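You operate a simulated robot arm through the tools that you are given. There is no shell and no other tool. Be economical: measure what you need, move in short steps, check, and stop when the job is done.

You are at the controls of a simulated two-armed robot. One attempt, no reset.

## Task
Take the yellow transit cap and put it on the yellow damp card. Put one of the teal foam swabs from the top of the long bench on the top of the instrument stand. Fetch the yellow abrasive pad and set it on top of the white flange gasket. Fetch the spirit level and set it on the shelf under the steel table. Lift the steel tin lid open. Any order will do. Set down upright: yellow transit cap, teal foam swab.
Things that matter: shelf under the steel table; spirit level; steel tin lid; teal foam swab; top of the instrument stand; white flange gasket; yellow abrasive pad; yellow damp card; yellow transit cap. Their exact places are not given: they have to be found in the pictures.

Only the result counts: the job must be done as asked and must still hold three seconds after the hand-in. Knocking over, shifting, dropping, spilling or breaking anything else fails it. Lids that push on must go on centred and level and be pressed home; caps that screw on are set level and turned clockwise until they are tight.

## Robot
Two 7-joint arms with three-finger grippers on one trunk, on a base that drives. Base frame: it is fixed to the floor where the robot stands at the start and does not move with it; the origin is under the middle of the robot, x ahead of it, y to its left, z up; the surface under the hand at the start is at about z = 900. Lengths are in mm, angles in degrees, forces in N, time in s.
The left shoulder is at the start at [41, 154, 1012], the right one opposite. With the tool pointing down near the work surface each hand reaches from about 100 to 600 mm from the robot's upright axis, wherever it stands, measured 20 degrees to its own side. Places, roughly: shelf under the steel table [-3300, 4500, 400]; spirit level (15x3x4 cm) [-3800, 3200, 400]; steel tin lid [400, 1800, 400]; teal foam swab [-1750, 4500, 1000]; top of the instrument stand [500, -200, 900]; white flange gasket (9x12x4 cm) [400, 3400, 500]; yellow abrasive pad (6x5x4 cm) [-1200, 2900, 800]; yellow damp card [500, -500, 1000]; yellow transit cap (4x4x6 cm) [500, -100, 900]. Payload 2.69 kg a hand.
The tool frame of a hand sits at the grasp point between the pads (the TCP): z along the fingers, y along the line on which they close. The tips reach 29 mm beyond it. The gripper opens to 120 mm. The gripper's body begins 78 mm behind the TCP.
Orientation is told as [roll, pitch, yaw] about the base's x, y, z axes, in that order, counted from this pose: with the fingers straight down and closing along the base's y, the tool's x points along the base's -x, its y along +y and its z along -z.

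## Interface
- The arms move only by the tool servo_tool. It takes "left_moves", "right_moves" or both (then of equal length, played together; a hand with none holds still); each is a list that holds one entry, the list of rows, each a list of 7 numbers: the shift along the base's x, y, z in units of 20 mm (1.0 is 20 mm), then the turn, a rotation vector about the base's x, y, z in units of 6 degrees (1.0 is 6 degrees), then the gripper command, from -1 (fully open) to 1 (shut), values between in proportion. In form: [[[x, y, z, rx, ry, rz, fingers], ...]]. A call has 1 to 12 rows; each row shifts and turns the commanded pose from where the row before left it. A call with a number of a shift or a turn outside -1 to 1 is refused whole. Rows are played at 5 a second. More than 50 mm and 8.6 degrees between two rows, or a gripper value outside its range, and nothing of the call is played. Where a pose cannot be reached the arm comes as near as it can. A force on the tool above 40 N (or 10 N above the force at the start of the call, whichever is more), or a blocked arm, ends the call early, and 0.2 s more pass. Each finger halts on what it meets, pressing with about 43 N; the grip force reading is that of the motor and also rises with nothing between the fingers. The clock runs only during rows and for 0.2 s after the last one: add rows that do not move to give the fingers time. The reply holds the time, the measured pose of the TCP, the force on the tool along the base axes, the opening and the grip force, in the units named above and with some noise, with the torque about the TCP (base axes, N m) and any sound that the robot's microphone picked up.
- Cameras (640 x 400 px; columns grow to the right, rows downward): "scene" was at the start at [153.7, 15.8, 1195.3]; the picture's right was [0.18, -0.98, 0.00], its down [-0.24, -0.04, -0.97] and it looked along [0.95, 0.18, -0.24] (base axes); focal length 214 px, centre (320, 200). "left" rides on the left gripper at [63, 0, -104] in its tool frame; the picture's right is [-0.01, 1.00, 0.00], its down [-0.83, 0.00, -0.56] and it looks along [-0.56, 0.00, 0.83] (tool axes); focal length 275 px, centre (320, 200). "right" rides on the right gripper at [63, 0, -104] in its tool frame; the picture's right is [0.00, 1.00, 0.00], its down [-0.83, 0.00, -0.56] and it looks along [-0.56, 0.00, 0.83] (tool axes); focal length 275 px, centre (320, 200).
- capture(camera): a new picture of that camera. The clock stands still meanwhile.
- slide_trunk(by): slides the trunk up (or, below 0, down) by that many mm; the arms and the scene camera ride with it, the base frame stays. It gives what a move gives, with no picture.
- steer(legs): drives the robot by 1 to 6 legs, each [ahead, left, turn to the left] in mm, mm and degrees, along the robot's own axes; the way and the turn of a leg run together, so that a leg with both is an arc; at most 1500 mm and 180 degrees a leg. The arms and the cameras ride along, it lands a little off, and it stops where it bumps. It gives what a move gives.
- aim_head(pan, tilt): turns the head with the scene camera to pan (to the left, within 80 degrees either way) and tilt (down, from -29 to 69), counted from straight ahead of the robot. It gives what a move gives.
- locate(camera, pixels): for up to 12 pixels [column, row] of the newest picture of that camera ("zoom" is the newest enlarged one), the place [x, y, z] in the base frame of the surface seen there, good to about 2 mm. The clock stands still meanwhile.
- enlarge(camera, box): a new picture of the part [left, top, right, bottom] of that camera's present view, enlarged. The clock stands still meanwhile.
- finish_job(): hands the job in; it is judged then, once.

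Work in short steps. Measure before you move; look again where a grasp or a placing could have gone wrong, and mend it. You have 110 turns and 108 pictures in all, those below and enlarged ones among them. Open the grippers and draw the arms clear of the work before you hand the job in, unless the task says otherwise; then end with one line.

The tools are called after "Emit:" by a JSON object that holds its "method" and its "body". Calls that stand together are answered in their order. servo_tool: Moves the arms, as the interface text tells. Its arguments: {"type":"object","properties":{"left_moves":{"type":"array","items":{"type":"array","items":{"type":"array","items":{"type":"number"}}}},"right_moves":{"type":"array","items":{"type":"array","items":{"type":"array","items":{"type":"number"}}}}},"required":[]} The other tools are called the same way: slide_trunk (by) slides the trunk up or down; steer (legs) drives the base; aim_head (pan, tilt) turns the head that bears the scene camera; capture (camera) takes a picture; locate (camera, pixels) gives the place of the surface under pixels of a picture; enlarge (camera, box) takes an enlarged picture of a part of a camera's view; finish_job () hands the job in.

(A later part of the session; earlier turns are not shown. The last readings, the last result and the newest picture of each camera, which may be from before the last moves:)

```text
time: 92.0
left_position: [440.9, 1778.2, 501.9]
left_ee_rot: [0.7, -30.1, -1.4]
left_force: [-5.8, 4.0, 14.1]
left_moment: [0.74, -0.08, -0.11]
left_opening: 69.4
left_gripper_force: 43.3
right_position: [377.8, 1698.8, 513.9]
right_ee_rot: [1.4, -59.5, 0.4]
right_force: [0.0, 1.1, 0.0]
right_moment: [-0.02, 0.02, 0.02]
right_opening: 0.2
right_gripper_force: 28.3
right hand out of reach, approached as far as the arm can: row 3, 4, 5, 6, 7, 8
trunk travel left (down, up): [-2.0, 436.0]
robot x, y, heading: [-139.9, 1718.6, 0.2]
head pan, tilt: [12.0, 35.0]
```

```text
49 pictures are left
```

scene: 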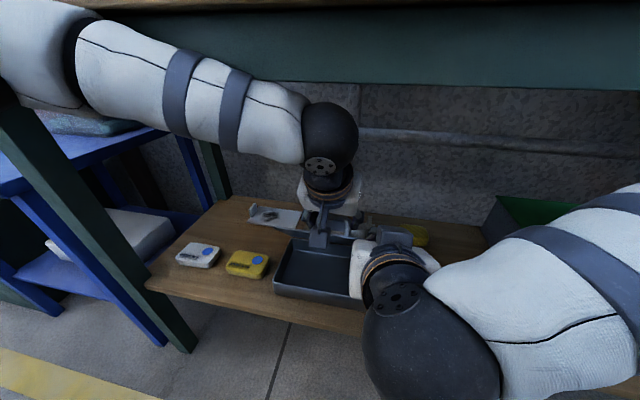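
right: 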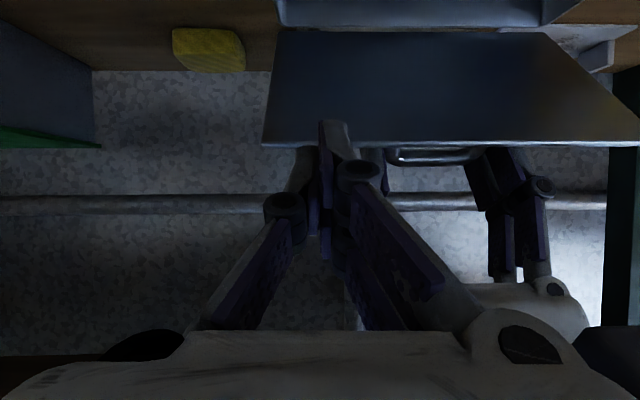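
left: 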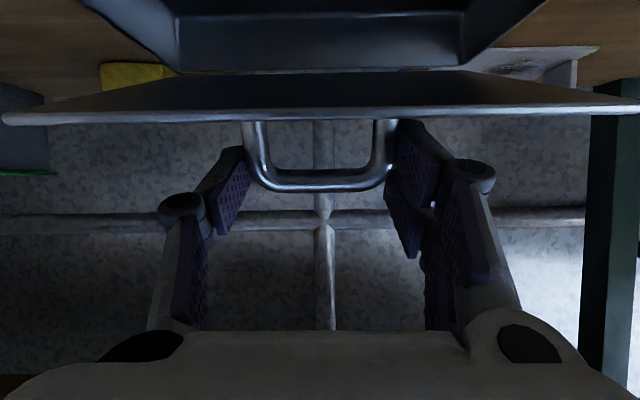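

Right tip is at the lid's edge height; back a bit, lower 55 mm, and shift right 12.

Emit:
{"method": "servo_tool", "body": {"right_moves": [[[-0.8, -0.3, 0, 0, 0, 0, 1], [-0.2, -0.3, -0.7, 0, 0, 0, 1], [0, 0, -0.7, 0, 0, 0, 1], [0, 0, -0.7, 0, 0, 0, 1], [0, 0, -0.6, 0, 0, 0, 1], [0, 0, 0, 0, 0, 0, 1]]]}}

Emit:
{"method": "capture", "body": {"camera": "right"}}

Emit:
{"method": "enlarge", "body": {"camera": "scene", "box": [250, 150, 450, 310]}}

```text
time: 93.5
left_position: [441.3, 1778.4, 503.2]
left_ee_rot: [0.8, -30.2, -1.5]
left_force: [-1.6, -1.0, -0.2]
left_moment: [-0.04, 0.18, 0.04]
left_opening: 69.4
left_gripper_force: 43.0
right_position: [357.8, 1685.6, 458.0]
right_ee_rot: [1.4, -59.4, 0.3]
right_force: [-0.2, 0.1, -0.4]
right_moment: [0.02, 0.0, 0.0]
right_opening: 0.2
right_gripper_force: 28.3
trunk travel left (down, up): [-2.0, 436.0]
robot x, y, heading: [-145.7, 1717.7, -0.1]
head pan, tilt: [12.0, 35.0]
```

```text
48 pictures are left
```

right: 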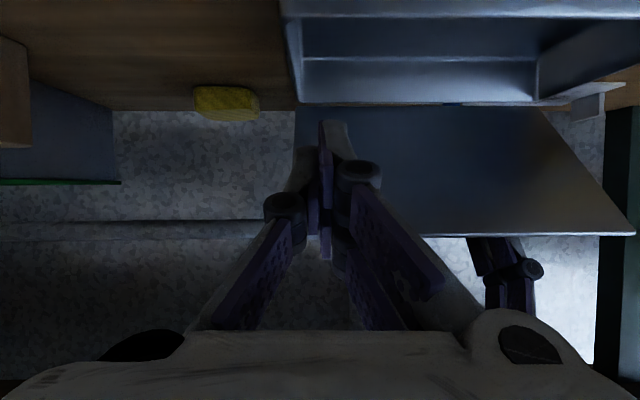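

```text
2.50 times, centred on (350, 230) of scene
```

zoom: 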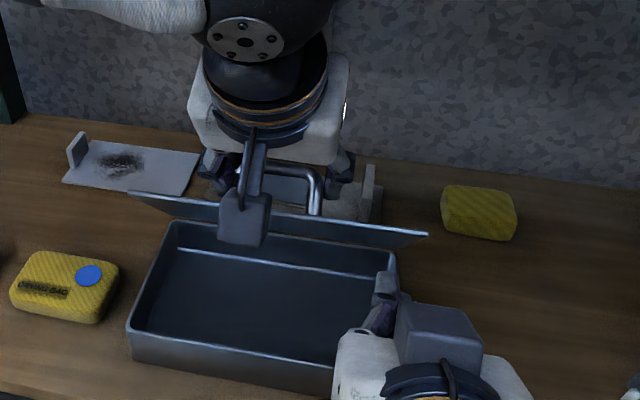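

Advance the right finger 52 mm to just under the lid, then open the left and withdraw it parallel to the lid.

Emit:
{"method": "servo_tool", "body": {"right_moves": [[[0.7, 0, 0, 0, 0, 0, 1], [0.7, 0, 0, 0, 0, 0, 1], [0.7, 0, 0, 0, 0, 0, 1], [0.5, 0, 0, 0, 0, 0, 1], [0, 0, 0, 0, 0, 0, 1]]]}}

Emit:
{"method": "servo_tool", "body": {"left_moves": [[[0, 0, 0, 0, 0, 0, -0.5], [0, 0, 0, 0, 0, 0, -1], [0, 0, 0, 0, 0, 0, -1], [-0.3, 0, 0.5, 0, -0.7, 0, -1], [-0.4, 0, 0.6, 0, -0.7, 0, -1], [-0.5, 0, 0.7, 0, -0.7, 0, -1], [-0.7, 0, 0.6, 0, -0.7, 0, -1], [-1, 0, 0.4, 0, -0.7, 0, -1], [-1, 0, 0, 0, 0, 0, -1], [-1, 0, 0, 0, 0, 0, -1], [-1, 0, 0, 0, 0, 0, -1]]]}}

Emit:
{"method": "capture", "body": {"camera": "scene"}}

```text
time: 94.7
left_position: [443.5, 1778.9, 502.4]
left_ee_rot: [0.7, -30.4, -1.1]
left_force: [15.9, 2.3, 12.3]
left_moment: [-0.5, -0.53, 1.01]
left_opening: 69.8
left_gripper_force: 42.6
right_position: [410.2, 1685.5, 458.5]
right_ee_rot: [1.2, -59.1, 0.7]
right_force: [-14.9, -0.7, -14.2]
right_moment: [-0.03, 0.38, 0.11]
right_opening: 0.0
right_gripper_force: 28.6
trunk travel left (down, up): [-2.0, 436.0]
robot x, y, heading: [-144.8, 1721.2, 0.3]
head pan, tilt: [12.0, 35.0]
```

```text
time: 97.0
left_position: [327.0, 1779.0, 563.1]
left_ee_rot: [1.0, -51.9, -1.3]
left_force: [0.1, 0.9, -0.1]
left_moment: [-0.01, 0.02, 0.0]
left_opening: 120.1
left_gripper_force: 0.0
right_position: [411.8, 1685.0, 458.5]
right_ee_rot: [1.5, -59.3, 0.4]
right_force: [0.7, 0.1, -0.2]
right_moment: [0.01, -0.01, -0.02]
right_opening: 0.1
right_gripper_force: 28.4
trunk travel left (down, up): [-2.0, 436.0]
robot x, y, heading: [-142.6, 1722.5, 0.0]
head pan, tilt: [12.0, 35.0]
```

```text
46 pictures are left
```

scene: 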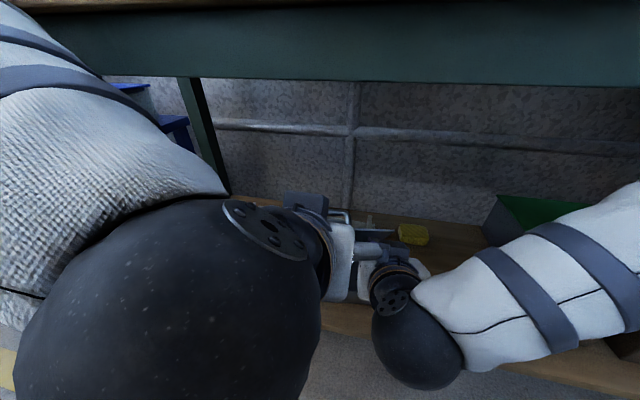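

Right reads no load now: the lid holds itself. Push it on with the right finger 75 mm in x.

Emit:
{"method": "servo_tool", "body": {"right_moves": [[[0.6, 0, 0, 0, 0, 0, 1], [0.6, 0, 0, 0, 0, 0, 1], [0.6, 0, 0, 0, 0, 0, 1], [0.6, 0, 0, 0, 0, 0, 1], [0.6, 0, 0, 0, 0, 0, 1], [0.5, 0, 0, 0, 0, 0, 1], [0, 0, 0, 0, 0, 0, 1]]]}}

Emit:
{"method": "capture", "body": {"camera": "right"}}

```text
time: 98.8
left_position: [328.7, 1781.7, 563.5]
left_ee_rot: [1.4, -52.0, -0.8]
left_force: [6.8, 16.6, -1.2]
left_moment: [-0.2, 0.1, -0.05]
left_opening: 105.6
left_gripper_force: 0.0
right_position: [481.7, 1683.5, 457.2]
right_ee_rot: [1.2, -59.0, 0.4]
right_force: [-0.1, -0.5, 0.1]
right_moment: [0.01, 0.02, 0.04]
right_opening: 0.1
right_gripper_force: 28.7
trunk travel left (down, up): [-2.0, 436.0]
robot x, y, heading: [-140.7, 1718.5, -0.1]
head pan, tilt: [12.0, 35.0]
stopped in row 7 (left hand): the force on the tool passed its limit at 40 N (the readings are from after the stop); the commanded pose is now the measured one
```

```text
45 pictures are left
```

right: 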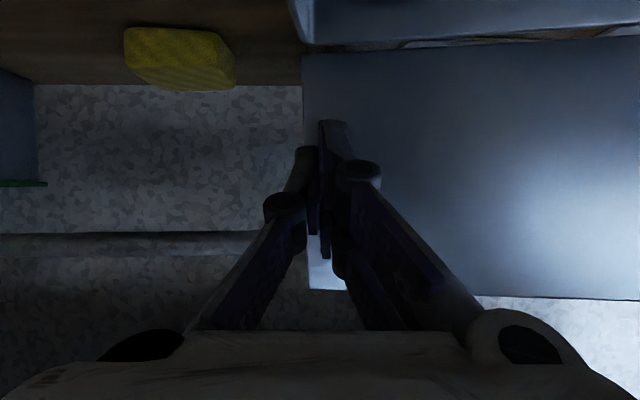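

The lid seems past vertical; the left finger met the right arm. Move the left hand away (left and back), then withdraw the right.

Emit:
{"method": "servo_tool", "body": {"left_moves": [[[-0.2, 1, 0, 0, 0, 0, -0.7], [-0.5, 1, 0, 0, 0, 0, -0.3], [-1, 0.5, 0, 0, 0, 0, 0], [-1, 0, 0, 0, 0, 0, 0], [-1, 0, 0, 0, 0, 0, 0], [-1, 0, 0, 0, 0, 0, 0]]]}}

Emit:
{"method": "servo_tool", "body": {"right_moves": [[[-1, 0, 0, 0, 0, 0, 1], [-1, 0, 0.1, 0, 0, 0, 1], [-1, 0, 0.1, 0, 0, 0, 1], [-1, 0, 0.2, 0, 0, 0, 1], [-1, -0.3, 0.3, 0, 0, 0, 1], [-1, -0.5, 0.3, 0, 0, 0, 1], [-1, -0.5, 0.3, 0, 0, 0, 1], [-1, -0.5, 0.3, 0, 0, 0, 1], [-1, -0.5, 0.3, 0, 0, 0, 1]]]}}

Emit:
{"method": "capture", "body": {"camera": "scene"}}

```text
time: 100.2
left_position: [293.6, 1782.3, 582.3]
left_ee_rot: [1.8, -51.1, -0.7]
left_force: [-0.7, -0.4, 1.0]
left_moment: [0.03, 0.02, -0.03]
left_opening: 60.2
left_gripper_force: 0.0
left hand out of reach, approached as far as the arm can: row 2, 3, 4, 5, 6
right_position: [482.3, 1684.9, 458.6]
right_ee_rot: [1.3, -59.2, 0.5]
right_force: [0.6, 0.7, 0.1]
right_moment: [-0.02, 0.0, 0.02]
right_opening: 0.0
right_gripper_force: 28.6
trunk travel left (down, up): [-2.0, 436.0]
robot x, y, heading: [-141.1, 1716.9, 0.0]
head pan, tilt: [12.0, 35.0]
```

```text
time: 102.2
left_position: [293.9, 1782.1, 584.5]
left_ee_rot: [2.0, -51.4, -1.0]
left_force: [0.3, -0.2, 0.2]
left_moment: [0.02, 0.06, -0.02]
left_opening: 59.9
left_gripper_force: 0.1
right_position: [336.2, 1663.8, 486.6]
right_ee_rot: [1.3, -59.0, 0.6]
right_force: [0.7, 0.0, -0.7]
right_moment: [0.04, -0.01, -0.01]
right_opening: 0.3
right_gripper_force: 28.8
right hand out of reach, approached as far as the arm can: row 8, 9
trunk travel left (down, up): [-2.0, 436.0]
robot x, y, heading: [-143.6, 1720.7, 0.2]
head pan, tilt: [12.0, 35.0]
```

```text
44 pictures are left
```

scene: 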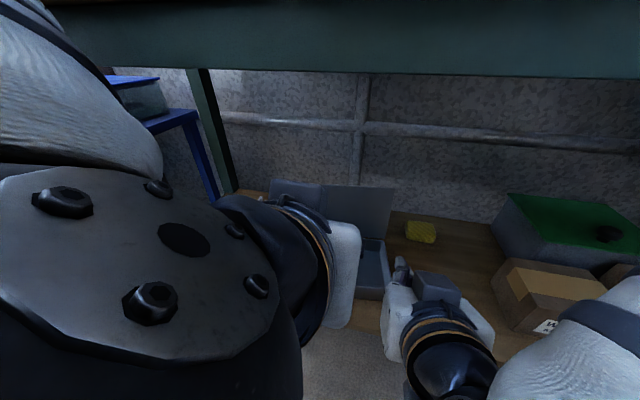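

The lid stands open past vertical. Back the base straight out and check.

Emit:
{"method": "steer", "body": {"legs": [[-450, 0, 0]]}}

Emit:
{"method": "enlarge", "body": {"camera": "scene", "box": [200, 100, 440, 300]}}

```text
time: 105.0
left_position: [-165.2, 1781.0, 585.8]
left_ee_rot: [2.1, -51.4, -1.4]
left_force: [0.4, -0.8, 0.7]
left_moment: [-0.02, 0.01, 0.01]
left_opening: 59.7
left_gripper_force: 0.0
right_position: [-122.4, 1664.8, 485.1]
right_ee_rot: [1.4, -59.0, 0.3]
right_force: [0.6, 0.0, 0.0]
right_moment: [0.01, 0.0, 0.01]
right_opening: 0.2
right_gripper_force: 28.7
trunk travel left (down, up): [-2.0, 436.0]
robot x, y, heading: [-598.9, 1724.3, -0.3]
head pan, tilt: [12.0, 35.0]
```

```text
2.00 times, centred on (320, 200) of scene
```

zoom: 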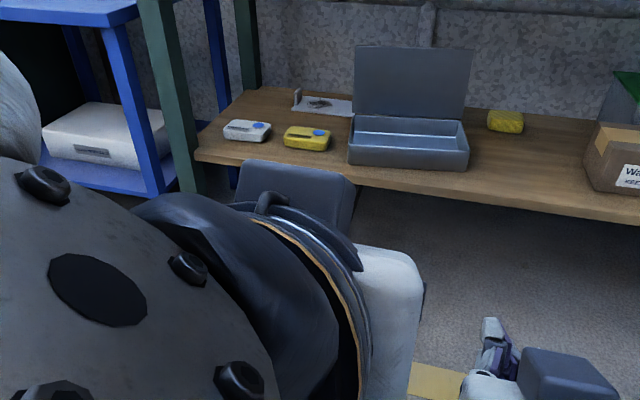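

Lid is open and stable. Raise the trunk and straighten both hands for travel.

Emit:
{"method": "slide_trunk", "body": {"by": 370}}

Emit:
{"method": "servo_tool", "body": {"left_moves": [[[-0.5, 0.6, 0.3, 0, 0.86, 0, -0.5], [-0.5, 0.6, 0.3, 0, 0.86, 0, -0.5], [-0.5, 0.6, 0.3, 0, 0.86, 0, -0.5], [-0.5, 0.6, 0.3, 0, 0.86, 0, -0.5], [-0.5, 0.6, 0.3, 0, 0.86, 0, -0.5], [-0.5, 0.6, 0.3, 0, 0.86, 0, -0.5], [-0.5, 0.6, 0.3, 0, 0.86, 0, -0.5], [-0.5, 0.6, 0.3, 0, 0.86, 0, -0.5], [-0.5, 0.6, 0.3, 0, 0.86, 0, -0.5], [-0.5, 0.6, 0.3, 0, 0.86, 0, -0.5]]], "right_moves": [[[-0.6, -0.7, 0.5, 0, 0.98, 0, -0.5], [-0.6, -0.7, 0.5, 0, 0.98, 0, -0.5], [-0.6, -0.7, 0.5, 0, 0.98, 0, -0.5], [-0.6, -0.7, 0.5, 0, 0.98, 0, -0.5], [-0.6, -0.7, 0.5, 0, 0.98, 0, -0.5], [-0.6, -0.7, 0.5, 0, 0.98, 0, -0.5], [-0.6, -0.7, 0.5, 0, 0.98, 0, -0.5], [-0.6, -0.7, 0.5, 0, 0.98, 0, -0.5], [-0.6, -0.7, 0.5, 0, 0.98, 0, -0.5], [-0.6, -0.7, 0.5, 0, 0.98, 0, -0.5]]]}}

Emit:
{"method": "steer", "body": {"legs": [[0, 1000, 0]]}}

Emit:
{"method": "aim_head", "body": {"pan": 25, "tilt": 35}}

Emit:
{"method": "capture", "body": {"camera": "scene"}}

```text
time: 108.6
left_position: [-164.1, 1781.9, 954.4]
left_ee_rot: [2.1, -51.4, -1.3]
left_force: [-0.2, -0.2, 0.4]
left_moment: [0.02, 0.01, -0.01]
left_opening: 60.0
left_gripper_force: 0.1
right_position: [-122.0, 1663.2, 856.7]
right_ee_rot: [1.3, -59.1, 0.3]
right_force: [-1.0, 0.8, 0.0]
right_moment: [-0.01, 0.03, 0.01]
right_opening: 0.0
right_gripper_force: 28.1
trunk travel left (down, up): [-372.0, 66.0]
robot x, y, heading: [-600.4, 1718.6, -0.1]
head pan, tilt: [12.0, 35.0]
```

```text
time: 110.8
left_position: [-264.8, 1903.1, 1014.7]
left_ee_rot: [1.0, 0.3, -0.9]
left_force: [0.8, -0.2, -0.1]
left_moment: [-0.01, -0.01, -0.02]
left_opening: 90.1
left_gripper_force: 0.0
right_position: [-240.3, 1523.4, 958.0]
right_ee_rot: [1.5, -0.2, 0.2]
right_force: [-0.8, 0.6, -0.9]
right_moment: [0.01, 0.0, 0.0]
right_opening: 90.0
right_gripper_force: 0.0
trunk travel left (down, up): [-372.0, 66.0]
robot x, y, heading: [-600.5, 1717.7, -0.3]
head pan, tilt: [12.0, 35.0]
```

```text
time: 118.9
left_position: [-266.6, 2924.1, 1015.1]
left_ee_rot: [1.2, 0.2, -0.5]
left_force: [0.3, -0.5, 0.0]
left_moment: [0.03, 0.0, 0.0]
left_opening: 89.8
left_gripper_force: 0.1
right_position: [-237.5, 2546.6, 957.2]
right_ee_rot: [1.5, -0.3, 0.6]
right_force: [0.9, 0.1, -1.3]
right_moment: [0.03, -0.02, 0.0]
right_opening: 90.2
right_gripper_force: 0.1
trunk travel left (down, up): [-372.0, 66.0]
robot x, y, heading: [-602.4, 2739.9, 0.3]
head pan, tilt: [12.0, 35.0]
```

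```text
time: 119.7
left_position: [-267.5, 2924.1, 1014.9]
left_ee_rot: [1.1, 0.3, -0.4]
left_force: [0.0, 0.2, -0.3]
left_moment: [-0.01, 0.02, 0.0]
left_opening: 89.9
left_gripper_force: 0.1
right_position: [-238.2, 2547.1, 956.1]
right_ee_rot: [1.4, -0.3, 0.6]
right_force: [0.5, -0.3, -0.9]
right_moment: [0.0, 0.01, 0.0]
right_opening: 90.0
right_gripper_force: 0.2
trunk travel left (down, up): [-372.0, 66.0]
robot x, y, heading: [-599.2, 2740.6, 0.4]
head pan, tilt: [25.0, 35.0]
```

```text
42 pictures are left
```

scene: 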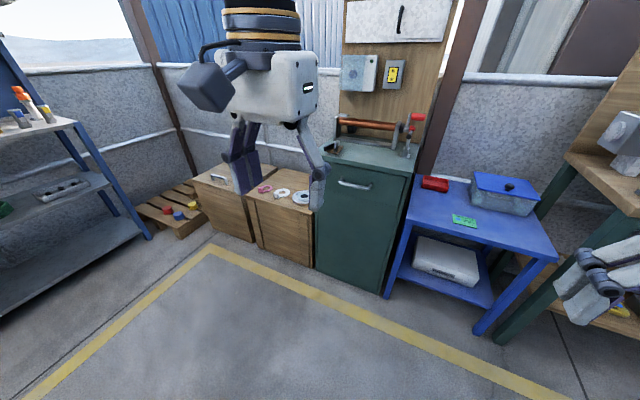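

Emit:
{"method": "enlarge", "body": {"camera": "scene", "box": [190, 150, 340, 230]}}

Emit:
{"method": "locate", "body": {"camera": "zoom", "pixels": [[395, 183], [480, 205], [320, 160], [395, 200], [425, 190], [365, 190], [300, 200], [250, 150], [300, 175], [500, 230]]}}

Emit:
{"method": "steer", "body": {"legs": [[0, 0, 180]]}}

Emit:
{"method": "aim_head", "body": {"pan": -10, "tilt": 30}}

Emit:
{"method": "capture", "body": {"camera": "scene"}}

```text
4.27 times, centred on (265, 190) of scene
```

zoom: 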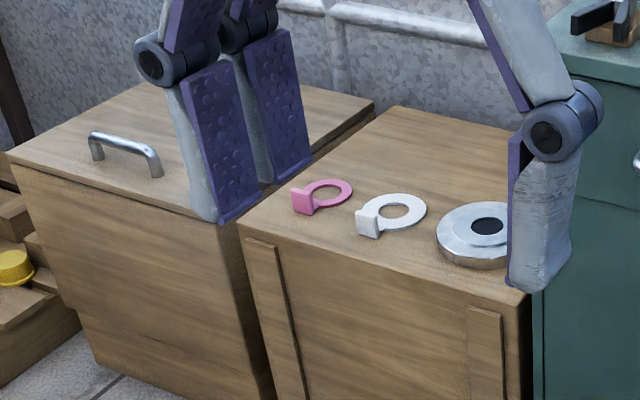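

```text
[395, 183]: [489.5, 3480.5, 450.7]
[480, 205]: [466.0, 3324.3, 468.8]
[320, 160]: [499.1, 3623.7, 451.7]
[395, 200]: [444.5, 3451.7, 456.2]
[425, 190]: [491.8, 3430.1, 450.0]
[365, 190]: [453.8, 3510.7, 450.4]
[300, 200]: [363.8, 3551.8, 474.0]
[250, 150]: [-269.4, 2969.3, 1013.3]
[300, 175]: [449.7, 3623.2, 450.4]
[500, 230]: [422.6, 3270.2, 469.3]
```

```text
time: 127.0
left_position: [-942.0, 2570.7, 1014.8]
left_ee_rot: [1.3, 0.2, 177.5]
left_force: [-0.7, 0.4, 0.1]
left_moment: [-0.04, 0.02, 0.02]
left_opening: 89.9
left_gripper_force: 0.1
right_position: [-953.8, 2951.7, 954.4]
right_ee_rot: [1.0, 0.5, 178.4]
right_force: [6.2, 6.0, 0.3]
right_moment: [-0.04, 0.0, 0.03]
right_opening: 95.6
right_gripper_force: 0.1
trunk travel left (down, up): [-372.0, 66.0]
robot x, y, heading: [-600.0, 2741.6, 178.1]
head pan, tilt: [25.0, 35.0]
stopped in leg 1: the force on the tool passed its limit at 44 N (the readings are from after the stop); the commanded pose is now the measured one
```

```text
time: 128.0
left_position: [-942.2, 2571.4, 1014.0]
left_ee_rot: [1.2, 0.2, 177.5]
left_force: [-0.2, -0.2, 0.5]
left_moment: [-0.02, -0.03, 0.02]
left_opening: 90.0
left_gripper_force: 0.1
right_position: [-953.4, 2952.4, 954.8]
right_ee_rot: [1.0, 0.4, 178.5]
right_force: [7.4, 6.1, 0.0]
right_moment: [-0.05, 0.03, 0.06]
right_opening: 95.2
right_gripper_force: 0.2
trunk travel left (down, up): [-372.0, 66.0]
robot x, y, heading: [-598.8, 2739.5, 177.9]
head pan, tilt: [-10.0, 30.0]
```

```text
40 pictures are left
```

scene: 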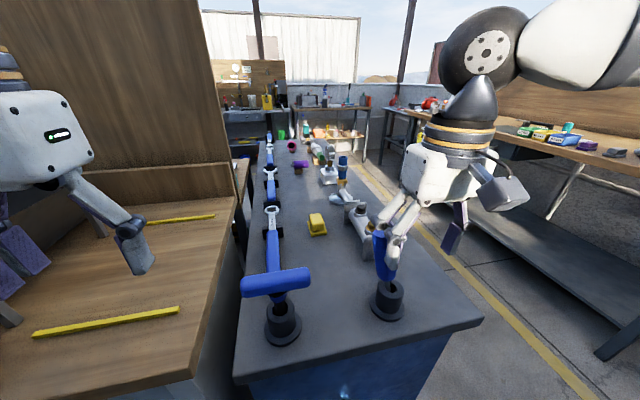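

The right hand met a standing blue tool on the cabinet while turning. Look closely before backing out.

Emit:
{"method": "enlarge", "body": {"camera": "scene", "box": [230, 180, 450, 360]}}

Emit:
{"method": "capture", "body": {"camera": "right"}}

```text
2.22 times, centred on (340, 270) of scene
```

zoom: 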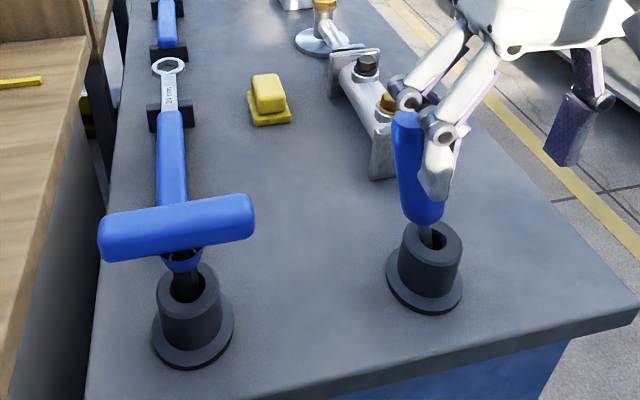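

```text
38 pictures are left
```

right: 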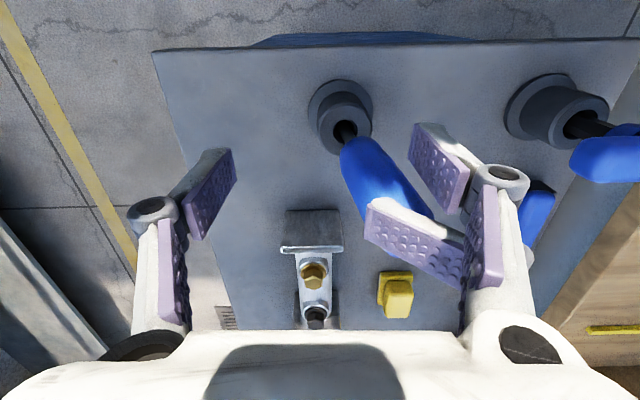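

Emit:
{"method": "locate", "body": {"camera": "right", "pixels": [[350, 150], [385, 185], [415, 200], [425, 210], [400, 230], [375, 215], [440, 240], [425, 150], [450, 180], [345, 115], [395, 290], [397, 305]]}}

```text
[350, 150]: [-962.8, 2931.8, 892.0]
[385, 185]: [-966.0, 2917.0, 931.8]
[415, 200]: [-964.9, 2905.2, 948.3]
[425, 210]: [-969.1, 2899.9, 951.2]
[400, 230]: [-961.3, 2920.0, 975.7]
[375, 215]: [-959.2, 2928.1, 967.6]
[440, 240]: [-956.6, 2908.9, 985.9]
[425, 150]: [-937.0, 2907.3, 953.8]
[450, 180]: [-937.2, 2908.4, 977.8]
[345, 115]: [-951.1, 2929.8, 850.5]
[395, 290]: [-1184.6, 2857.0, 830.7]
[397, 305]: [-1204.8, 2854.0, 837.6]
```

The handle touches only the prong's edge; raise the right hand slowly straight up with a slight relief toward +x,+y.

Emit:
{"method": "servo_tool", "body": {"right_moves": [[[0.15, 0.15, 0.2, 0, 0, 0, -0.5], [0.1, 0.1, 0.4, 0, 0, 0, -0.5], [0, 0, 0.5, 0, 0, 0, -0.5], [0, 0, 0.5, 0, 0, 0, -0.5], [0, 0, 0.7, 0, 0, 0, -0.5], [0, 0, 1, 0, 0, 0, -0.5], [0, 0, 1, 0, 0, 0, -0.5], [0, 0, 1, 0, 0, 0, -0.5], [0, 0, 1, 0, 0, 0, -0.5]]]}}

Emit:
{"method": "enlarge", "body": {"camera": "scene", "box": [230, 180, 450, 360]}}

Emit:
{"method": "locate", "body": {"camera": "zoom", "pixels": [[268, 88], [268, 110], [250, 118], [290, 115], [268, 75], [425, 240], [420, 190], [180, 280], [640, 295], [100, 395], [255, 90], [283, 95]]}}

```text
time: 130.0
left_position: [-942.9, 2572.2, 1014.0]
left_ee_rot: [1.1, 0.2, 177.5]
left_force: [-0.1, 0.3, -1.3]
left_moment: [0.0, -0.04, 0.01]
left_opening: 89.9
left_gripper_force: 0.0
right_position: [-949.2, 2955.3, 1080.7]
right_ee_rot: [1.1, 0.4, 178.5]
right_force: [0.6, 0.3, 0.2]
right_moment: [0.03, 0.02, -0.02]
right_opening: 89.9
right_gripper_force: 0.1
trunk travel left (down, up): [-372.0, 66.0]
robot x, y, heading: [-602.6, 2743.0, 177.9]
head pan, tilt: [-10.0, 30.0]
```

```text
2.22 times, centred on (340, 270) of scene
```

zoom: 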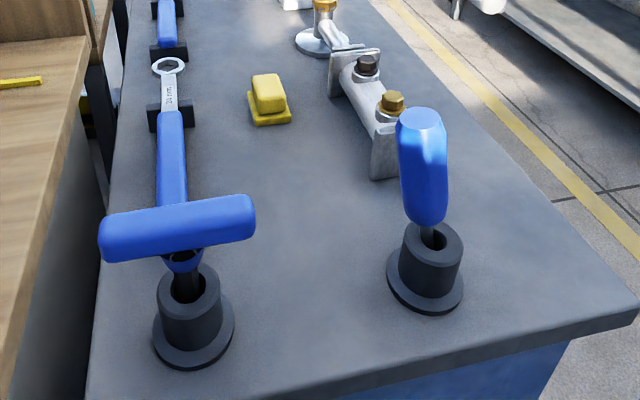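

```text
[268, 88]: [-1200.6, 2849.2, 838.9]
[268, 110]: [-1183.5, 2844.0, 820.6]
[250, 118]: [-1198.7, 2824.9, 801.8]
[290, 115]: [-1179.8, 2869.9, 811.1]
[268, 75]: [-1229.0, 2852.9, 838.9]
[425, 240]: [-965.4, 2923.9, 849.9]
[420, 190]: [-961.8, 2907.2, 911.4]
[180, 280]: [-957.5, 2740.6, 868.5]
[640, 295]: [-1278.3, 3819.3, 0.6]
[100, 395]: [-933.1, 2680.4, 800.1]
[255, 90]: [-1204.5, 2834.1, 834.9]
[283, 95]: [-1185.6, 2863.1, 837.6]
```

Driver is still in its socket, free. Yellow pad at (-1208,2850), top 839, turned ≈ −23°. Nudge the base ahead and bring the right hand above it.

Emit:
{"method": "steer", "body": {"legs": [[50, 0, 0]]}}

Emit:
{"method": "servo_tool", "body": {"right_moves": [[[-0.6, -0.5, 0, 0, 0, -0.4, -0.5], [-0.9, -0.5, 0, 0, 0, -0.4, -0.5], [-0.9, -0.5, 0, 0, 0, -0.4, -0.5], [-0.9, -0.5, 0, 0, 0, -0.4, -0.5], [-0.9, -0.5, 0, 0, 0, -0.4, -0.5], [-0.9, -0.5, 0, 0, 0, -0.4, -0.5], [-0.9, -0.5, 0, 0, 0, -0.4, -0.5], [-0.9, -0.5, -0.5, 0, 0, -0.4, -0.5], [-0.9, -0.5, -1, 0, 0, -0.4, -0.5], [-0.9, -0.3, -1, 0, 0, -0.3, -0.5], [-0.9, -0.3, -1, 0, 0, 0, -0.5], [-0.7, 0, -1, 0, 0, 0, -0.5]]]}}

Emit:
{"method": "capture", "body": {"camera": "right"}}

```text
time: 130.9
left_position: [-993.7, 2573.1, 1015.1]
left_ee_rot: [1.2, 0.2, 177.4]
left_force: [-0.9, 0.8, 0.8]
left_moment: [0.02, -0.05, 0.01]
left_opening: 90.2
left_gripper_force: 0.0
right_position: [-999.9, 2957.4, 1080.5]
right_ee_rot: [0.9, 0.5, 178.5]
right_force: [-1.2, 0.1, 0.4]
right_moment: [0.0, -0.05, 0.03]
right_opening: 89.9
right_gripper_force: 0.0
trunk travel left (down, up): [-372.0, 66.0]
robot x, y, heading: [-651.2, 2743.4, 178.0]
head pan, tilt: [-10.0, 30.0]
```

```text
time: 133.5
left_position: [-992.2, 2573.5, 1014.5]
left_ee_rot: [1.1, 0.2, 177.4]
left_force: [-0.1, 0.2, 0.7]
left_moment: [-0.03, 0.02, 0.0]
left_opening: 90.1
left_gripper_force: 0.0
right_position: [-1193.5, 2854.5, 1000.3]
right_ee_rot: [1.0, 0.4, 155.0]
right_force: [0.4, 0.2, 0.4]
right_moment: [0.0, 0.02, 0.01]
right_opening: 89.9
right_gripper_force: 0.2
right hand out of reach, approached as far as the arm can: row 12
trunk travel left (down, up): [-372.0, 66.0]
robot x, y, heading: [-653.3, 2743.5, 177.9]
head pan, tilt: [-10.0, 30.0]
```

```text
36 pictures are left
```

right: 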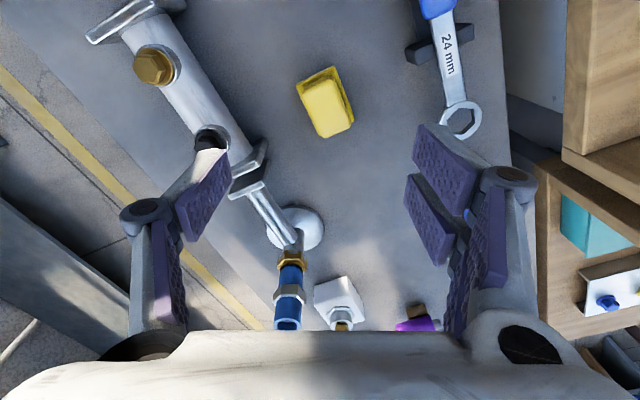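

Emit:
{"method": "enlarge", "body": {"camera": "right", "box": [270, 50, 380, 150]}}

Emit:
{"method": "locate", "body": {"camera": "zoom", "pixels": [[210, 200], [250, 330], [440, 280], [370, 160], [320, 240], [150, 200], [360, 70], [470, 250], [455, 290], [255, 350]]}}

```text
4.00 times, centred on (325, 100) of right
```

zoom: 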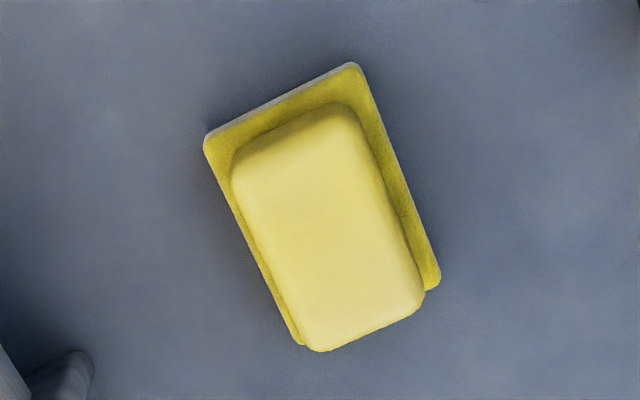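

```text
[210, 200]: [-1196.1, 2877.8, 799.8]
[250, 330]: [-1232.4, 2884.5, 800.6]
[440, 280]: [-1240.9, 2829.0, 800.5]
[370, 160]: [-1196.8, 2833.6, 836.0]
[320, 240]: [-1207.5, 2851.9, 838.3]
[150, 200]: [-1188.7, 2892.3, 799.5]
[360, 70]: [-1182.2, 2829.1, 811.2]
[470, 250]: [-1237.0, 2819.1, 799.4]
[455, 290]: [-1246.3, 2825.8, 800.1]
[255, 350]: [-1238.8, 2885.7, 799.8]
```

The pad actually lies square with the base axes, so turn back 24°. Descend to TCP z≈846 over (-1208,2852).

Emit:
{"method": "servo_tool", "body": {"right_moves": [[[0, 0, -0.7, 0, 0, 0.8, -0.3], [0, 0, -0.7, 0, 0, 0.8, -0.3], [-0.2, 0, -0.7, 0, 0, 0.8, -0.3], [-0.2, 0, -0.7, 0, 0, 0.8, -0.3], [-0.2, -0.1, -0.7, 0, 0, 0.8, -0.3], [-0.2, 0, -0.7, 0, 0, 0, -0.3], [0, 0, -0.7, 0, 0, 0, -0.3], [0, 0, 0, 0, 0, 0, -0.3]]]}}

Emit:
{"method": "capture", "body": {"camera": "right"}}

```text
time: 135.3
left_position: [-993.0, 2572.9, 1014.0]
left_ee_rot: [1.1, 0.2, 177.4]
left_force: [-0.5, -0.1, 0.5]
left_moment: [-0.01, 0.04, -0.03]
left_opening: 89.6
left_gripper_force: 0.0
right_position: [-1209.1, 2852.2, 903.3]
right_ee_rot: [1.0, 0.4, 179.2]
right_force: [0.2, -0.1, 0.7]
right_moment: [-0.03, -0.02, 0.02]
right_opening: 78.3
right_gripper_force: 0.1
trunk travel left (down, up): [-372.0, 66.0]
robot x, y, heading: [-646.7, 2741.9, 177.9]
head pan, tilt: [-10.0, 30.0]
```

```text
34 pictures are left
```

right: 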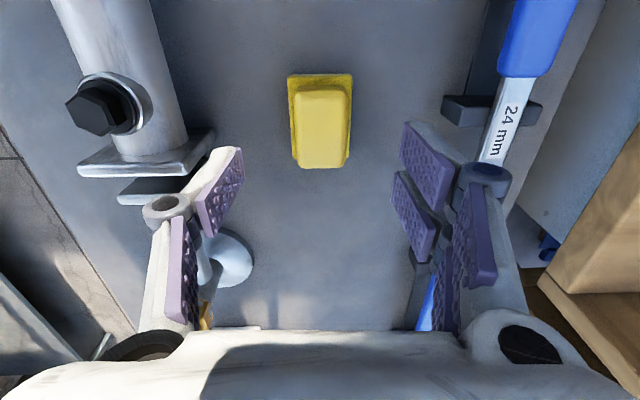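

Aligned and centred (322). Narrow to 60 mm, descend 58 mm and grip.

Emit:
{"method": "servo_tool", "body": {"right_moves": [[[0, 0, -0.4, 0, 0, 0, 0], [0, 0, -0.6, 0, 0, 0, 0], [0, 0, -0.7, 0, 0, 0, 0], [0, 0, -0.7, 0, 0, 0, 0], [0, 0, -0.5, 0, 0, 0, 0], [0, 0, 0, 0, 0, 0, 0.3], [0, 0, 0, 0, 0, 0, 1], [0, 0, 0, 0, 0, 0, 1], [0, 0, 0, 0, 0, 0, 1]]]}}

Emit:
{"method": "servo_tool", "body": {"right_moves": [[[0, 0, 0.5, 0, 0, 0, 1], [0, 0, 1, 0, 0, 0, 1], [0, 0, 1, 0, 0, 0, 1], [0, 0, 1, 0, 0, 0, 1], [0, 0, 1, 0, 0, 0, 1], [0, 0, 1, 0, 0, 0, 1], [0, 0, 1, 0, 0, 0, 1], [0, 0, 1, 0, 0, 0, 1], [0, 0, 1, 0, 0, 0, 1], [0, 0, 1, 0, 0, 0, 1], [0, 0, 1, 0, 0, 0, 1]]]}}

Emit:
{"method": "capture", "body": {"camera": "right"}}

```text
time: 137.3
left_position: [-992.6, 2574.6, 1013.9]
left_ee_rot: [1.0, 0.2, 177.5]
left_force: [-0.2, 0.0, 0.4]
left_moment: [-0.01, -0.03, 0.04]
left_opening: 90.0
left_gripper_force: 0.1
right_position: [-1210.1, 2851.4, 843.3]
right_ee_rot: [1.0, 0.4, 179.1]
right_force: [-0.5, 0.0, 1.8]
right_moment: [0.03, 0.09, 0.03]
right_opening: 33.1
right_gripper_force: 43.1
trunk travel left (down, up): [-372.0, 66.0]
robot x, y, heading: [-649.8, 2743.0, 178.1]
head pan, tilt: [-10.0, 30.0]
```

```text
time: 139.7
left_position: [-992.3, 2574.3, 1015.2]
left_ee_rot: [1.0, 0.2, 177.4]
left_force: [0.1, 0.0, 1.2]
left_moment: [0.02, 0.0, -0.01]
left_opening: 90.0
left_gripper_force: 0.1
right_position: [-1176.2, 2861.1, 1043.1]
right_ee_rot: [1.0, 0.5, 179.2]
right_force: [-0.7, 0.0, -0.6]
right_moment: [0.03, 0.01, 0.02]
right_opening: 33.1
right_gripper_force: 43.5
right hand out of reach, approached as far as the arm can: row 7, 8, 9, 10, 11
trunk travel left (down, up): [-372.0, 66.0]
robot x, y, heading: [-653.0, 2741.6, 178.0]
head pan, tilt: [-10.0, 30.0]
```

```text
33 pictures are left
```

right: 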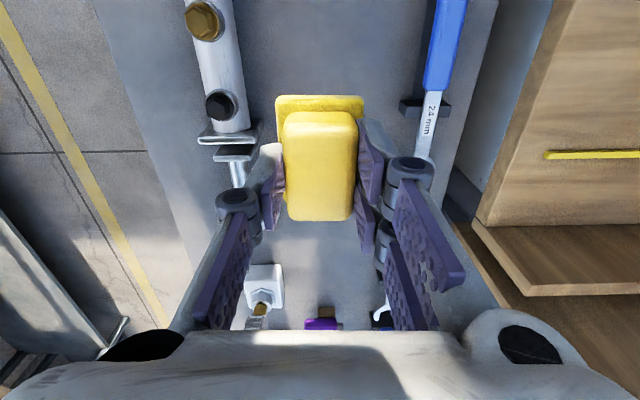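

Pad held (33 mm, bottom 43 mm under TCP). Pull the hand in, then back off, and turn toward the crates.

Emit:
{"method": "servo_tool", "body": {"right_moves": [[[0.9, 0, 0.2, 0, 0, 0, 1], [0.9, 0, 0.3, 0, 0, 0, 1], [0.9, 0, 0.3, 0, 0, 0, 1], [0.9, 0, 0.3, 0, 0, 0, 1], [0.9, 0, 0.3, 0, 0, 0, 1], [0.9, 0, 0.3, 0, 0, 0, 1], [0.9, 0.2, 0, 0, 0, 0, 1], [0.9, 0.2, 0, 0, 0, 0, 1]]]}}

Emit:
{"method": "steer", "body": {"legs": [[-330, 0, 0], [0, 0, -178]]}}

Emit:
{"method": "steer", "body": {"legs": [[0, 860, 0]]}}

Emit:
{"method": "aim_head", "body": {"pan": -15, "tilt": 48}}

Emit:
{"method": "capture", "body": {"camera": "scene"}}

```text
time: 141.5
left_position: [-992.6, 2575.1, 1014.7]
left_ee_rot: [1.2, 0.2, 177.3]
left_force: [0.1, 0.3, 0.3]
left_moment: [0.03, -0.02, 0.02]
left_opening: 90.0
left_gripper_force: 0.1
right_position: [-1104.6, 2860.1, 1071.2]
right_ee_rot: [1.1, 0.3, 179.1]
right_force: [-0.2, 0.0, 0.6]
right_moment: [-0.03, 0.02, -0.01]
right_opening: 33.1
right_gripper_force: 42.8
right hand out of reach, approached as far as the arm can: row 1, 2, 3, 4, 5
trunk travel left (down, up): [-372.0, 66.0]
robot x, y, heading: [-652.0, 2740.0, 178.1]
head pan, tilt: [-10.0, 30.0]
```

```text
time: 151.0
left_position: [19.8, 2909.0, 1014.3]
left_ee_rot: [1.1, 0.1, -1.2]
left_force: [-0.7, -0.2, 0.5]
left_moment: [0.0, 0.02, -0.02]
left_opening: 89.9
left_gripper_force: 0.0
right_position: [138.3, 2624.7, 1070.8]
right_ee_rot: [1.0, 0.3, 0.3]
right_force: [0.1, -0.2, 0.2]
right_moment: [0.01, 0.0, 0.05]
right_opening: 33.1
right_gripper_force: 42.9
trunk travel left (down, up): [-372.0, 66.0]
robot x, y, heading: [-318.8, 2735.5, -0.9]
head pan, tilt: [-10.0, 30.0]
```

```text
time: 158.0
left_position: [24.7, 3773.0, 1015.1]
left_ee_rot: [1.1, 0.2, -0.6]
left_force: [-0.1, -0.3, 0.0]
left_moment: [0.02, 0.01, 0.01]
left_opening: 90.0
left_gripper_force: 0.0
right_position: [145.7, 3488.8, 1070.8]
right_ee_rot: [1.0, 0.4, 1.0]
right_force: [-0.2, -0.2, -0.7]
right_moment: [-0.01, 0.01, -0.01]
right_opening: 33.0
right_gripper_force: 42.6
trunk travel left (down, up): [-372.0, 66.0]
robot x, y, heading: [-309.8, 3589.5, -0.0]
head pan, tilt: [-10.0, 30.0]
```

```text
time: 158.8
left_position: [24.2, 3772.1, 1015.0]
left_ee_rot: [1.2, 0.2, -0.6]
left_force: [0.2, 0.5, -0.2]
left_moment: [-0.01, -0.05, 0.02]
left_opening: 90.2
left_gripper_force: 0.0
right_position: [145.7, 3488.8, 1070.3]
right_ee_rot: [1.1, 0.4, 1.0]
right_force: [0.1, -0.3, -1.3]
right_moment: [-0.01, 0.03, -0.01]
right_opening: 32.9
right_gripper_force: 43.5
trunk travel left (down, up): [-372.0, 66.0]
robot x, y, heading: [-316.2, 3593.0, -0.1]
head pan, tilt: [-15.0, 48.0]
```

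```text
32 pictures are left
```

scene: 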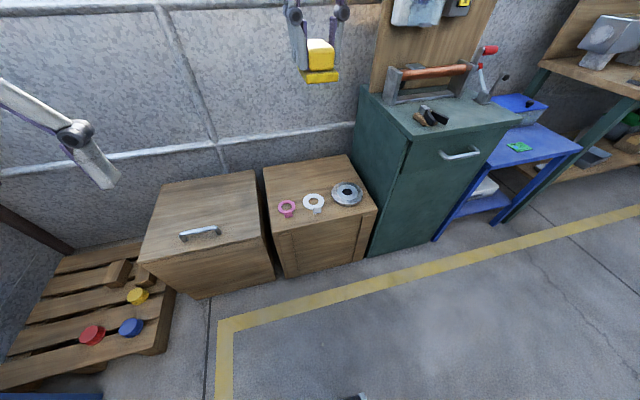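

Emit:
{"method": "enlarge", "body": {"camera": "scene", "box": [265, 170, 375, 240]}}

Emit:
{"method": "locate", "body": {"camera": "zoom", "pixels": [[250, 145], [310, 145], [280, 125], [280, 165], [280, 145], [310, 245], [318, 215], [305, 165], [180, 190], [480, 145], [370, 175], [300, 225]]}}

```text
5.71 times, centred on (320, 205) of scene
```

zoom: 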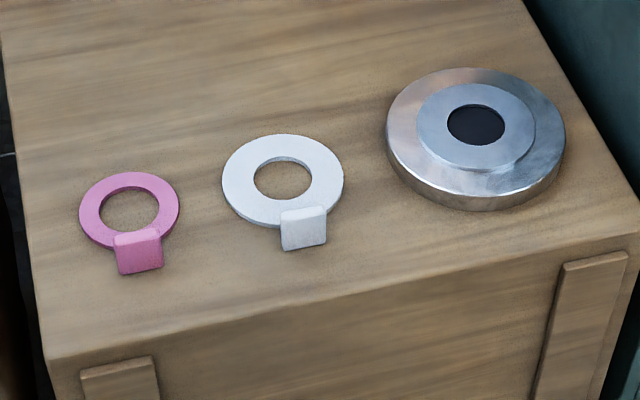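

```text
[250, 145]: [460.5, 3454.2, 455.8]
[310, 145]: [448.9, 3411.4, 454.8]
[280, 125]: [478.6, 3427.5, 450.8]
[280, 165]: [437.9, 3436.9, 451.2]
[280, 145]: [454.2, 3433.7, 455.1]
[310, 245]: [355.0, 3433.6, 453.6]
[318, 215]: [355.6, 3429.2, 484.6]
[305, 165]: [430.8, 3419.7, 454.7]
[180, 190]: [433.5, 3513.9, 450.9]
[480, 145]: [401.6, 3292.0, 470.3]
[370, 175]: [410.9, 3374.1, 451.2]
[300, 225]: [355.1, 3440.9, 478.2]
```

Ring centre ≈ (423,3437), top z 455; tab at x≈355. Drive ahead 276 and lower the trunk.

Emit:
{"method": "steer", "body": {"legs": [[276, 0, 0]]}}

Emit:
{"method": "slide_trunk", "body": {"by": -360}}

Emit:
{"method": "capture", "body": {"camera": "right"}}

```text
time: 160.8
left_position: [299.5, 3773.2, 1014.1]
left_ee_rot: [1.0, 0.1, -0.6]
left_force: [0.0, 0.0, -1.4]
left_moment: [0.01, 0.04, -0.01]
left_opening: 89.6
left_gripper_force: 0.1
right_position: [422.1, 3489.1, 1070.5]
right_ee_rot: [1.0, 0.3, 1.0]
right_force: [0.9, -0.5, -0.8]
right_moment: [0.0, 0.03, -0.03]
right_opening: 32.8
right_gripper_force: 43.1
trunk travel left (down, up): [-372.0, 66.0]
robot x, y, heading: [-38.0, 3592.5, -0.1]
head pan, tilt: [-15.0, 48.0]
```

```text
time: 164.2
left_position: [299.0, 3772.3, 655.6]
left_ee_rot: [1.1, 0.2, -0.6]
left_force: [0.9, -0.6, -0.4]
left_moment: [0.0, 0.01, 0.02]
left_opening: 89.9
left_gripper_force: 0.1
right_position: [452.2, 3488.9, 683.4]
right_ee_rot: [1.1, 4.9, 1.0]
right_force: [-0.4, -0.2, -0.8]
right_moment: [0.01, 0.01, 0.04]
right_opening: 33.0
right_gripper_force: 43.1
trunk travel left (down, up): [-12.0, 426.0]
robot x, y, heading: [-38.5, 3592.3, -0.1]
head pan, tilt: [-15.0, 48.0]
```

```text
30 pictures are left
```

right: 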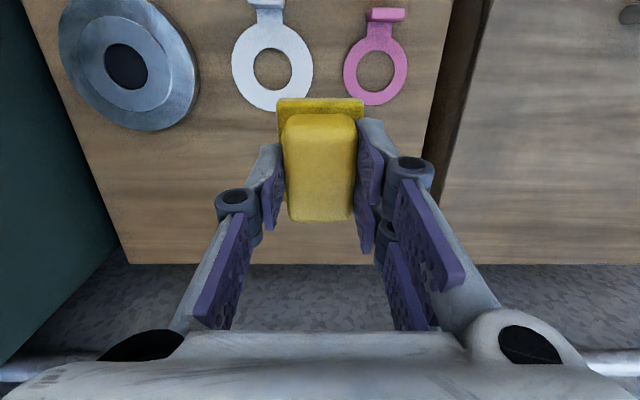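

Emit:
{"method": "locate", "body": {"camera": "right", "pixels": [[242, 70], [305, 72], [272, 103], [270, 35], [265, 8], [285, 8], [273, 70]]}}

Emit:
{"method": "servo_tool", "body": {"right_moves": [[[-0.3, -0.5, -0.5, 0, -0.8, 0, 1], [-0.3, -0.5, -0.5, 0, 0, 0, 1], [-0.3, -0.5, -0.5, 0, 0, 0, 1], [-0.2, -0.5, -0.5, 0, 0, 0, 1], [0, -0.5, -0.5, 0, 0, 0, 1], [0, 0, 0, 0, 0, 0, 1]]]}}

```text
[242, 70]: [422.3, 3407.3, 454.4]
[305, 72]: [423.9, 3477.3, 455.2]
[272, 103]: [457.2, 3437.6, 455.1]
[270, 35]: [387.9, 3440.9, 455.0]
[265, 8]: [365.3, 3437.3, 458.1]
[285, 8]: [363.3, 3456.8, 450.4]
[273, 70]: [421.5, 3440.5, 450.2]
```

```text
time: 165.7
left_position: [298.6, 3775.0, 654.0]
left_ee_rot: [0.9, 0.3, -0.6]
left_force: [0.4, -0.9, -0.8]
left_moment: [0.0, -0.01, -0.03]
left_opening: 89.9
left_gripper_force: 0.0
right_position: [430.8, 3440.4, 633.7]
right_ee_rot: [0.9, 0.1, 1.1]
right_force: [-0.6, -0.1, -1.2]
right_moment: [-0.05, 0.01, 0.03]
right_opening: 33.0
right_gripper_force: 42.9
trunk travel left (down, up): [-12.0, 426.0]
robot x, y, heading: [-36.8, 3592.5, -0.1]
head pan, tilt: [-15.0, 48.0]
```

Ring centre (422,3441). Lower to z≈510 over it.

Emit:
{"method": "servo_tool", "body": {"right_moves": [[[-0.3, 0, -1, 0, 0, 0, 1], [0, 0, -1, 0, 0, 0, 1], [0, 0, -1, 0, 0, 0, 1], [0, 0, -1, 0, 0, 0, 1], [0, 0, -1, 0, 0, 0, 1], [0, 0, -1, 0, 0, 0, 1], [0, 0, 0, 0, 0, 0, 1]]]}}

Emit:
{"method": "capture", "body": {"camera": "right"}}

```text
time: 167.2
left_position: [299.6, 3793.6, 650.5]
left_ee_rot: [0.2, 0.4, 0.0]
left_force: [0.2, 0.2, 0.7]
left_moment: [0.0, 0.0, -0.01]
left_opening: 89.9
left_gripper_force: 0.1
right_position: [425.4, 3463.8, 510.9]
right_ee_rot: [-0.3, 0.8, 2.5]
right_force: [-0.2, -0.7, -0.3]
right_moment: [-0.01, 0.01, 0.0]
right_opening: 32.6
right_gripper_force: 43.0
trunk travel left (down, up): [-12.0, 426.0]
robot x, y, heading: [-38.3, 3598.3, 0.5]
head pan, tilt: [-15.0, 48.0]
```

```text
29 pictures are left
```

right: 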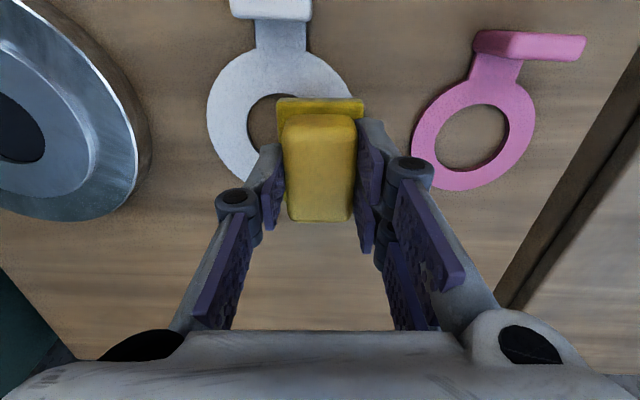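

The hand drifted +23 in y (elbow likely met the cabinet). Drive the base left 60 to free it, then bring the hand back right.

Emit:
{"method": "servo_tool", "body": {"right_moves": [[[0, 0, 1, 0, 0, 0, 1], [0, 0, 1, 0, 0, 0, 1]]]}}

Emit:
{"method": "steer", "body": {"legs": [[0, 70, -0.5]]}}

Emit:
{"method": "servo_tool", "body": {"right_moves": [[[0, -0.7, 0, 0, 0, -0.1, 1], [0, -0.7, 0, 0, 0, -0.1, 1], [0, -0.7, 0, 0, 0, -0.1, 1], [0, -0.7, 0, 0, 0, 0, 1], [0, -0.7, 0, 0, 0, 0, 1], [0, -0.7, 0, 0, 0, 0, 1], [0, 0, 0, 0, 0, 0, 1]]]}}

Emit:
{"method": "capture", "body": {"camera": "right"}}

```text
time: 167.8
left_position: [299.2, 3789.1, 650.4]
left_ee_rot: [0.1, 0.2, 0.0]
left_force: [-0.2, -0.3, 0.3]
left_moment: [0.02, -0.02, -0.01]
left_opening: 90.2
left_gripper_force: 0.1
right_position: [425.8, 3461.6, 552.6]
right_ee_rot: [-0.5, 0.7, 2.5]
right_force: [0.1, 0.5, -0.5]
right_moment: [-0.05, 0.01, 0.02]
right_opening: 33.0
right_gripper_force: 43.3
trunk travel left (down, up): [-12.0, 426.0]
robot x, y, heading: [-34.9, 3595.4, 0.8]
head pan, tilt: [-15.0, 48.0]
```

```text
time: 169.1
left_position: [300.8, 3839.5, 653.3]
left_ee_rot: [1.1, 0.2, -1.3]
left_force: [0.1, -0.2, 0.2]
left_moment: [0.0, 0.01, 0.01]
left_opening: 90.1
left_gripper_force: 0.1
right_position: [422.8, 3506.1, 554.7]
right_ee_rot: [1.0, 0.1, 0.4]
right_force: [0.4, -0.6, -1.6]
right_moment: [-0.01, -0.03, 0.01]
right_opening: 32.7
right_gripper_force: 42.8
trunk travel left (down, up): [-12.0, 426.0]
robot x, y, heading: [-35.2, 3659.1, -0.6]
head pan, tilt: [-15.0, 48.0]
```

```text
time: 170.7
left_position: [301.5, 3839.3, 654.1]
left_ee_rot: [1.1, 0.2, -1.2]
left_force: [0.0, -0.9, -0.3]
left_moment: [0.0, -0.04, 0.02]
left_opening: 90.2
left_gripper_force: 0.0
right_position: [423.8, 3421.0, 554.0]
right_ee_rot: [1.0, 0.1, -1.4]
right_force: [-0.4, -0.7, -0.6]
right_moment: [-0.01, -0.02, 0.01]
right_opening: 32.9
right_gripper_force: 42.3
trunk travel left (down, up): [-12.0, 426.0]
robot x, y, heading: [-34.4, 3661.9, -0.7]
head pan, tilt: [-15.0, 48.0]
```

```text
28 pictures are left
```

right: 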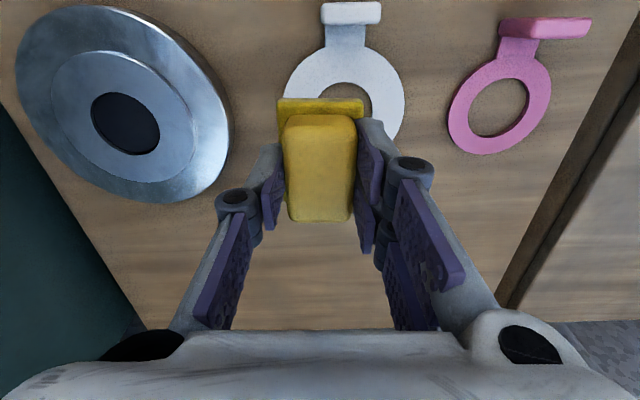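

Free now. Shift +20 in y and lower to contact.

Emit:
{"method": "servo_tool", "body": {"right_moves": [[[0.1, 0.5, 0, 0, 0, 0, 1], [0, 0.5, -0.5, 0, 0, 0, 1], [0, 0, -0.7, 0, 0, 0, 1], [0, 0, -0.7, 0, 0, 0, 1], [0, 0, -0.3, 0, 0, 0, 1], [0, 0, 0, 0, 0, 0, 1]]]}}

Emit:
{"method": "capture", "body": {"camera": "right"}}

```text
time: 172.1
left_position: [301.2, 3839.9, 654.2]
left_ee_rot: [1.2, 0.1, -1.2]
left_force: [0.8, -0.3, 0.0]
left_moment: [-0.01, -0.01, 0.0]
left_opening: 89.9
left_gripper_force: 0.1
right_position: [426.1, 3441.2, 510.6]
right_ee_rot: [1.0, 0.1, -1.4]
right_force: [-0.1, 0.5, -0.3]
right_moment: [-0.02, 0.01, -0.03]
right_opening: 32.9
right_gripper_force: 42.6
trunk travel left (down, up): [-12.0, 426.0]
robot x, y, heading: [-38.2, 3660.0, -0.6]
head pan, tilt: [-15.0, 48.0]
```

```text
27 pictures are left
```

right: 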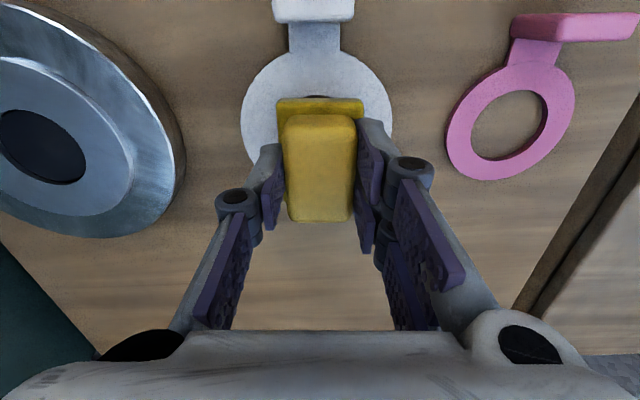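

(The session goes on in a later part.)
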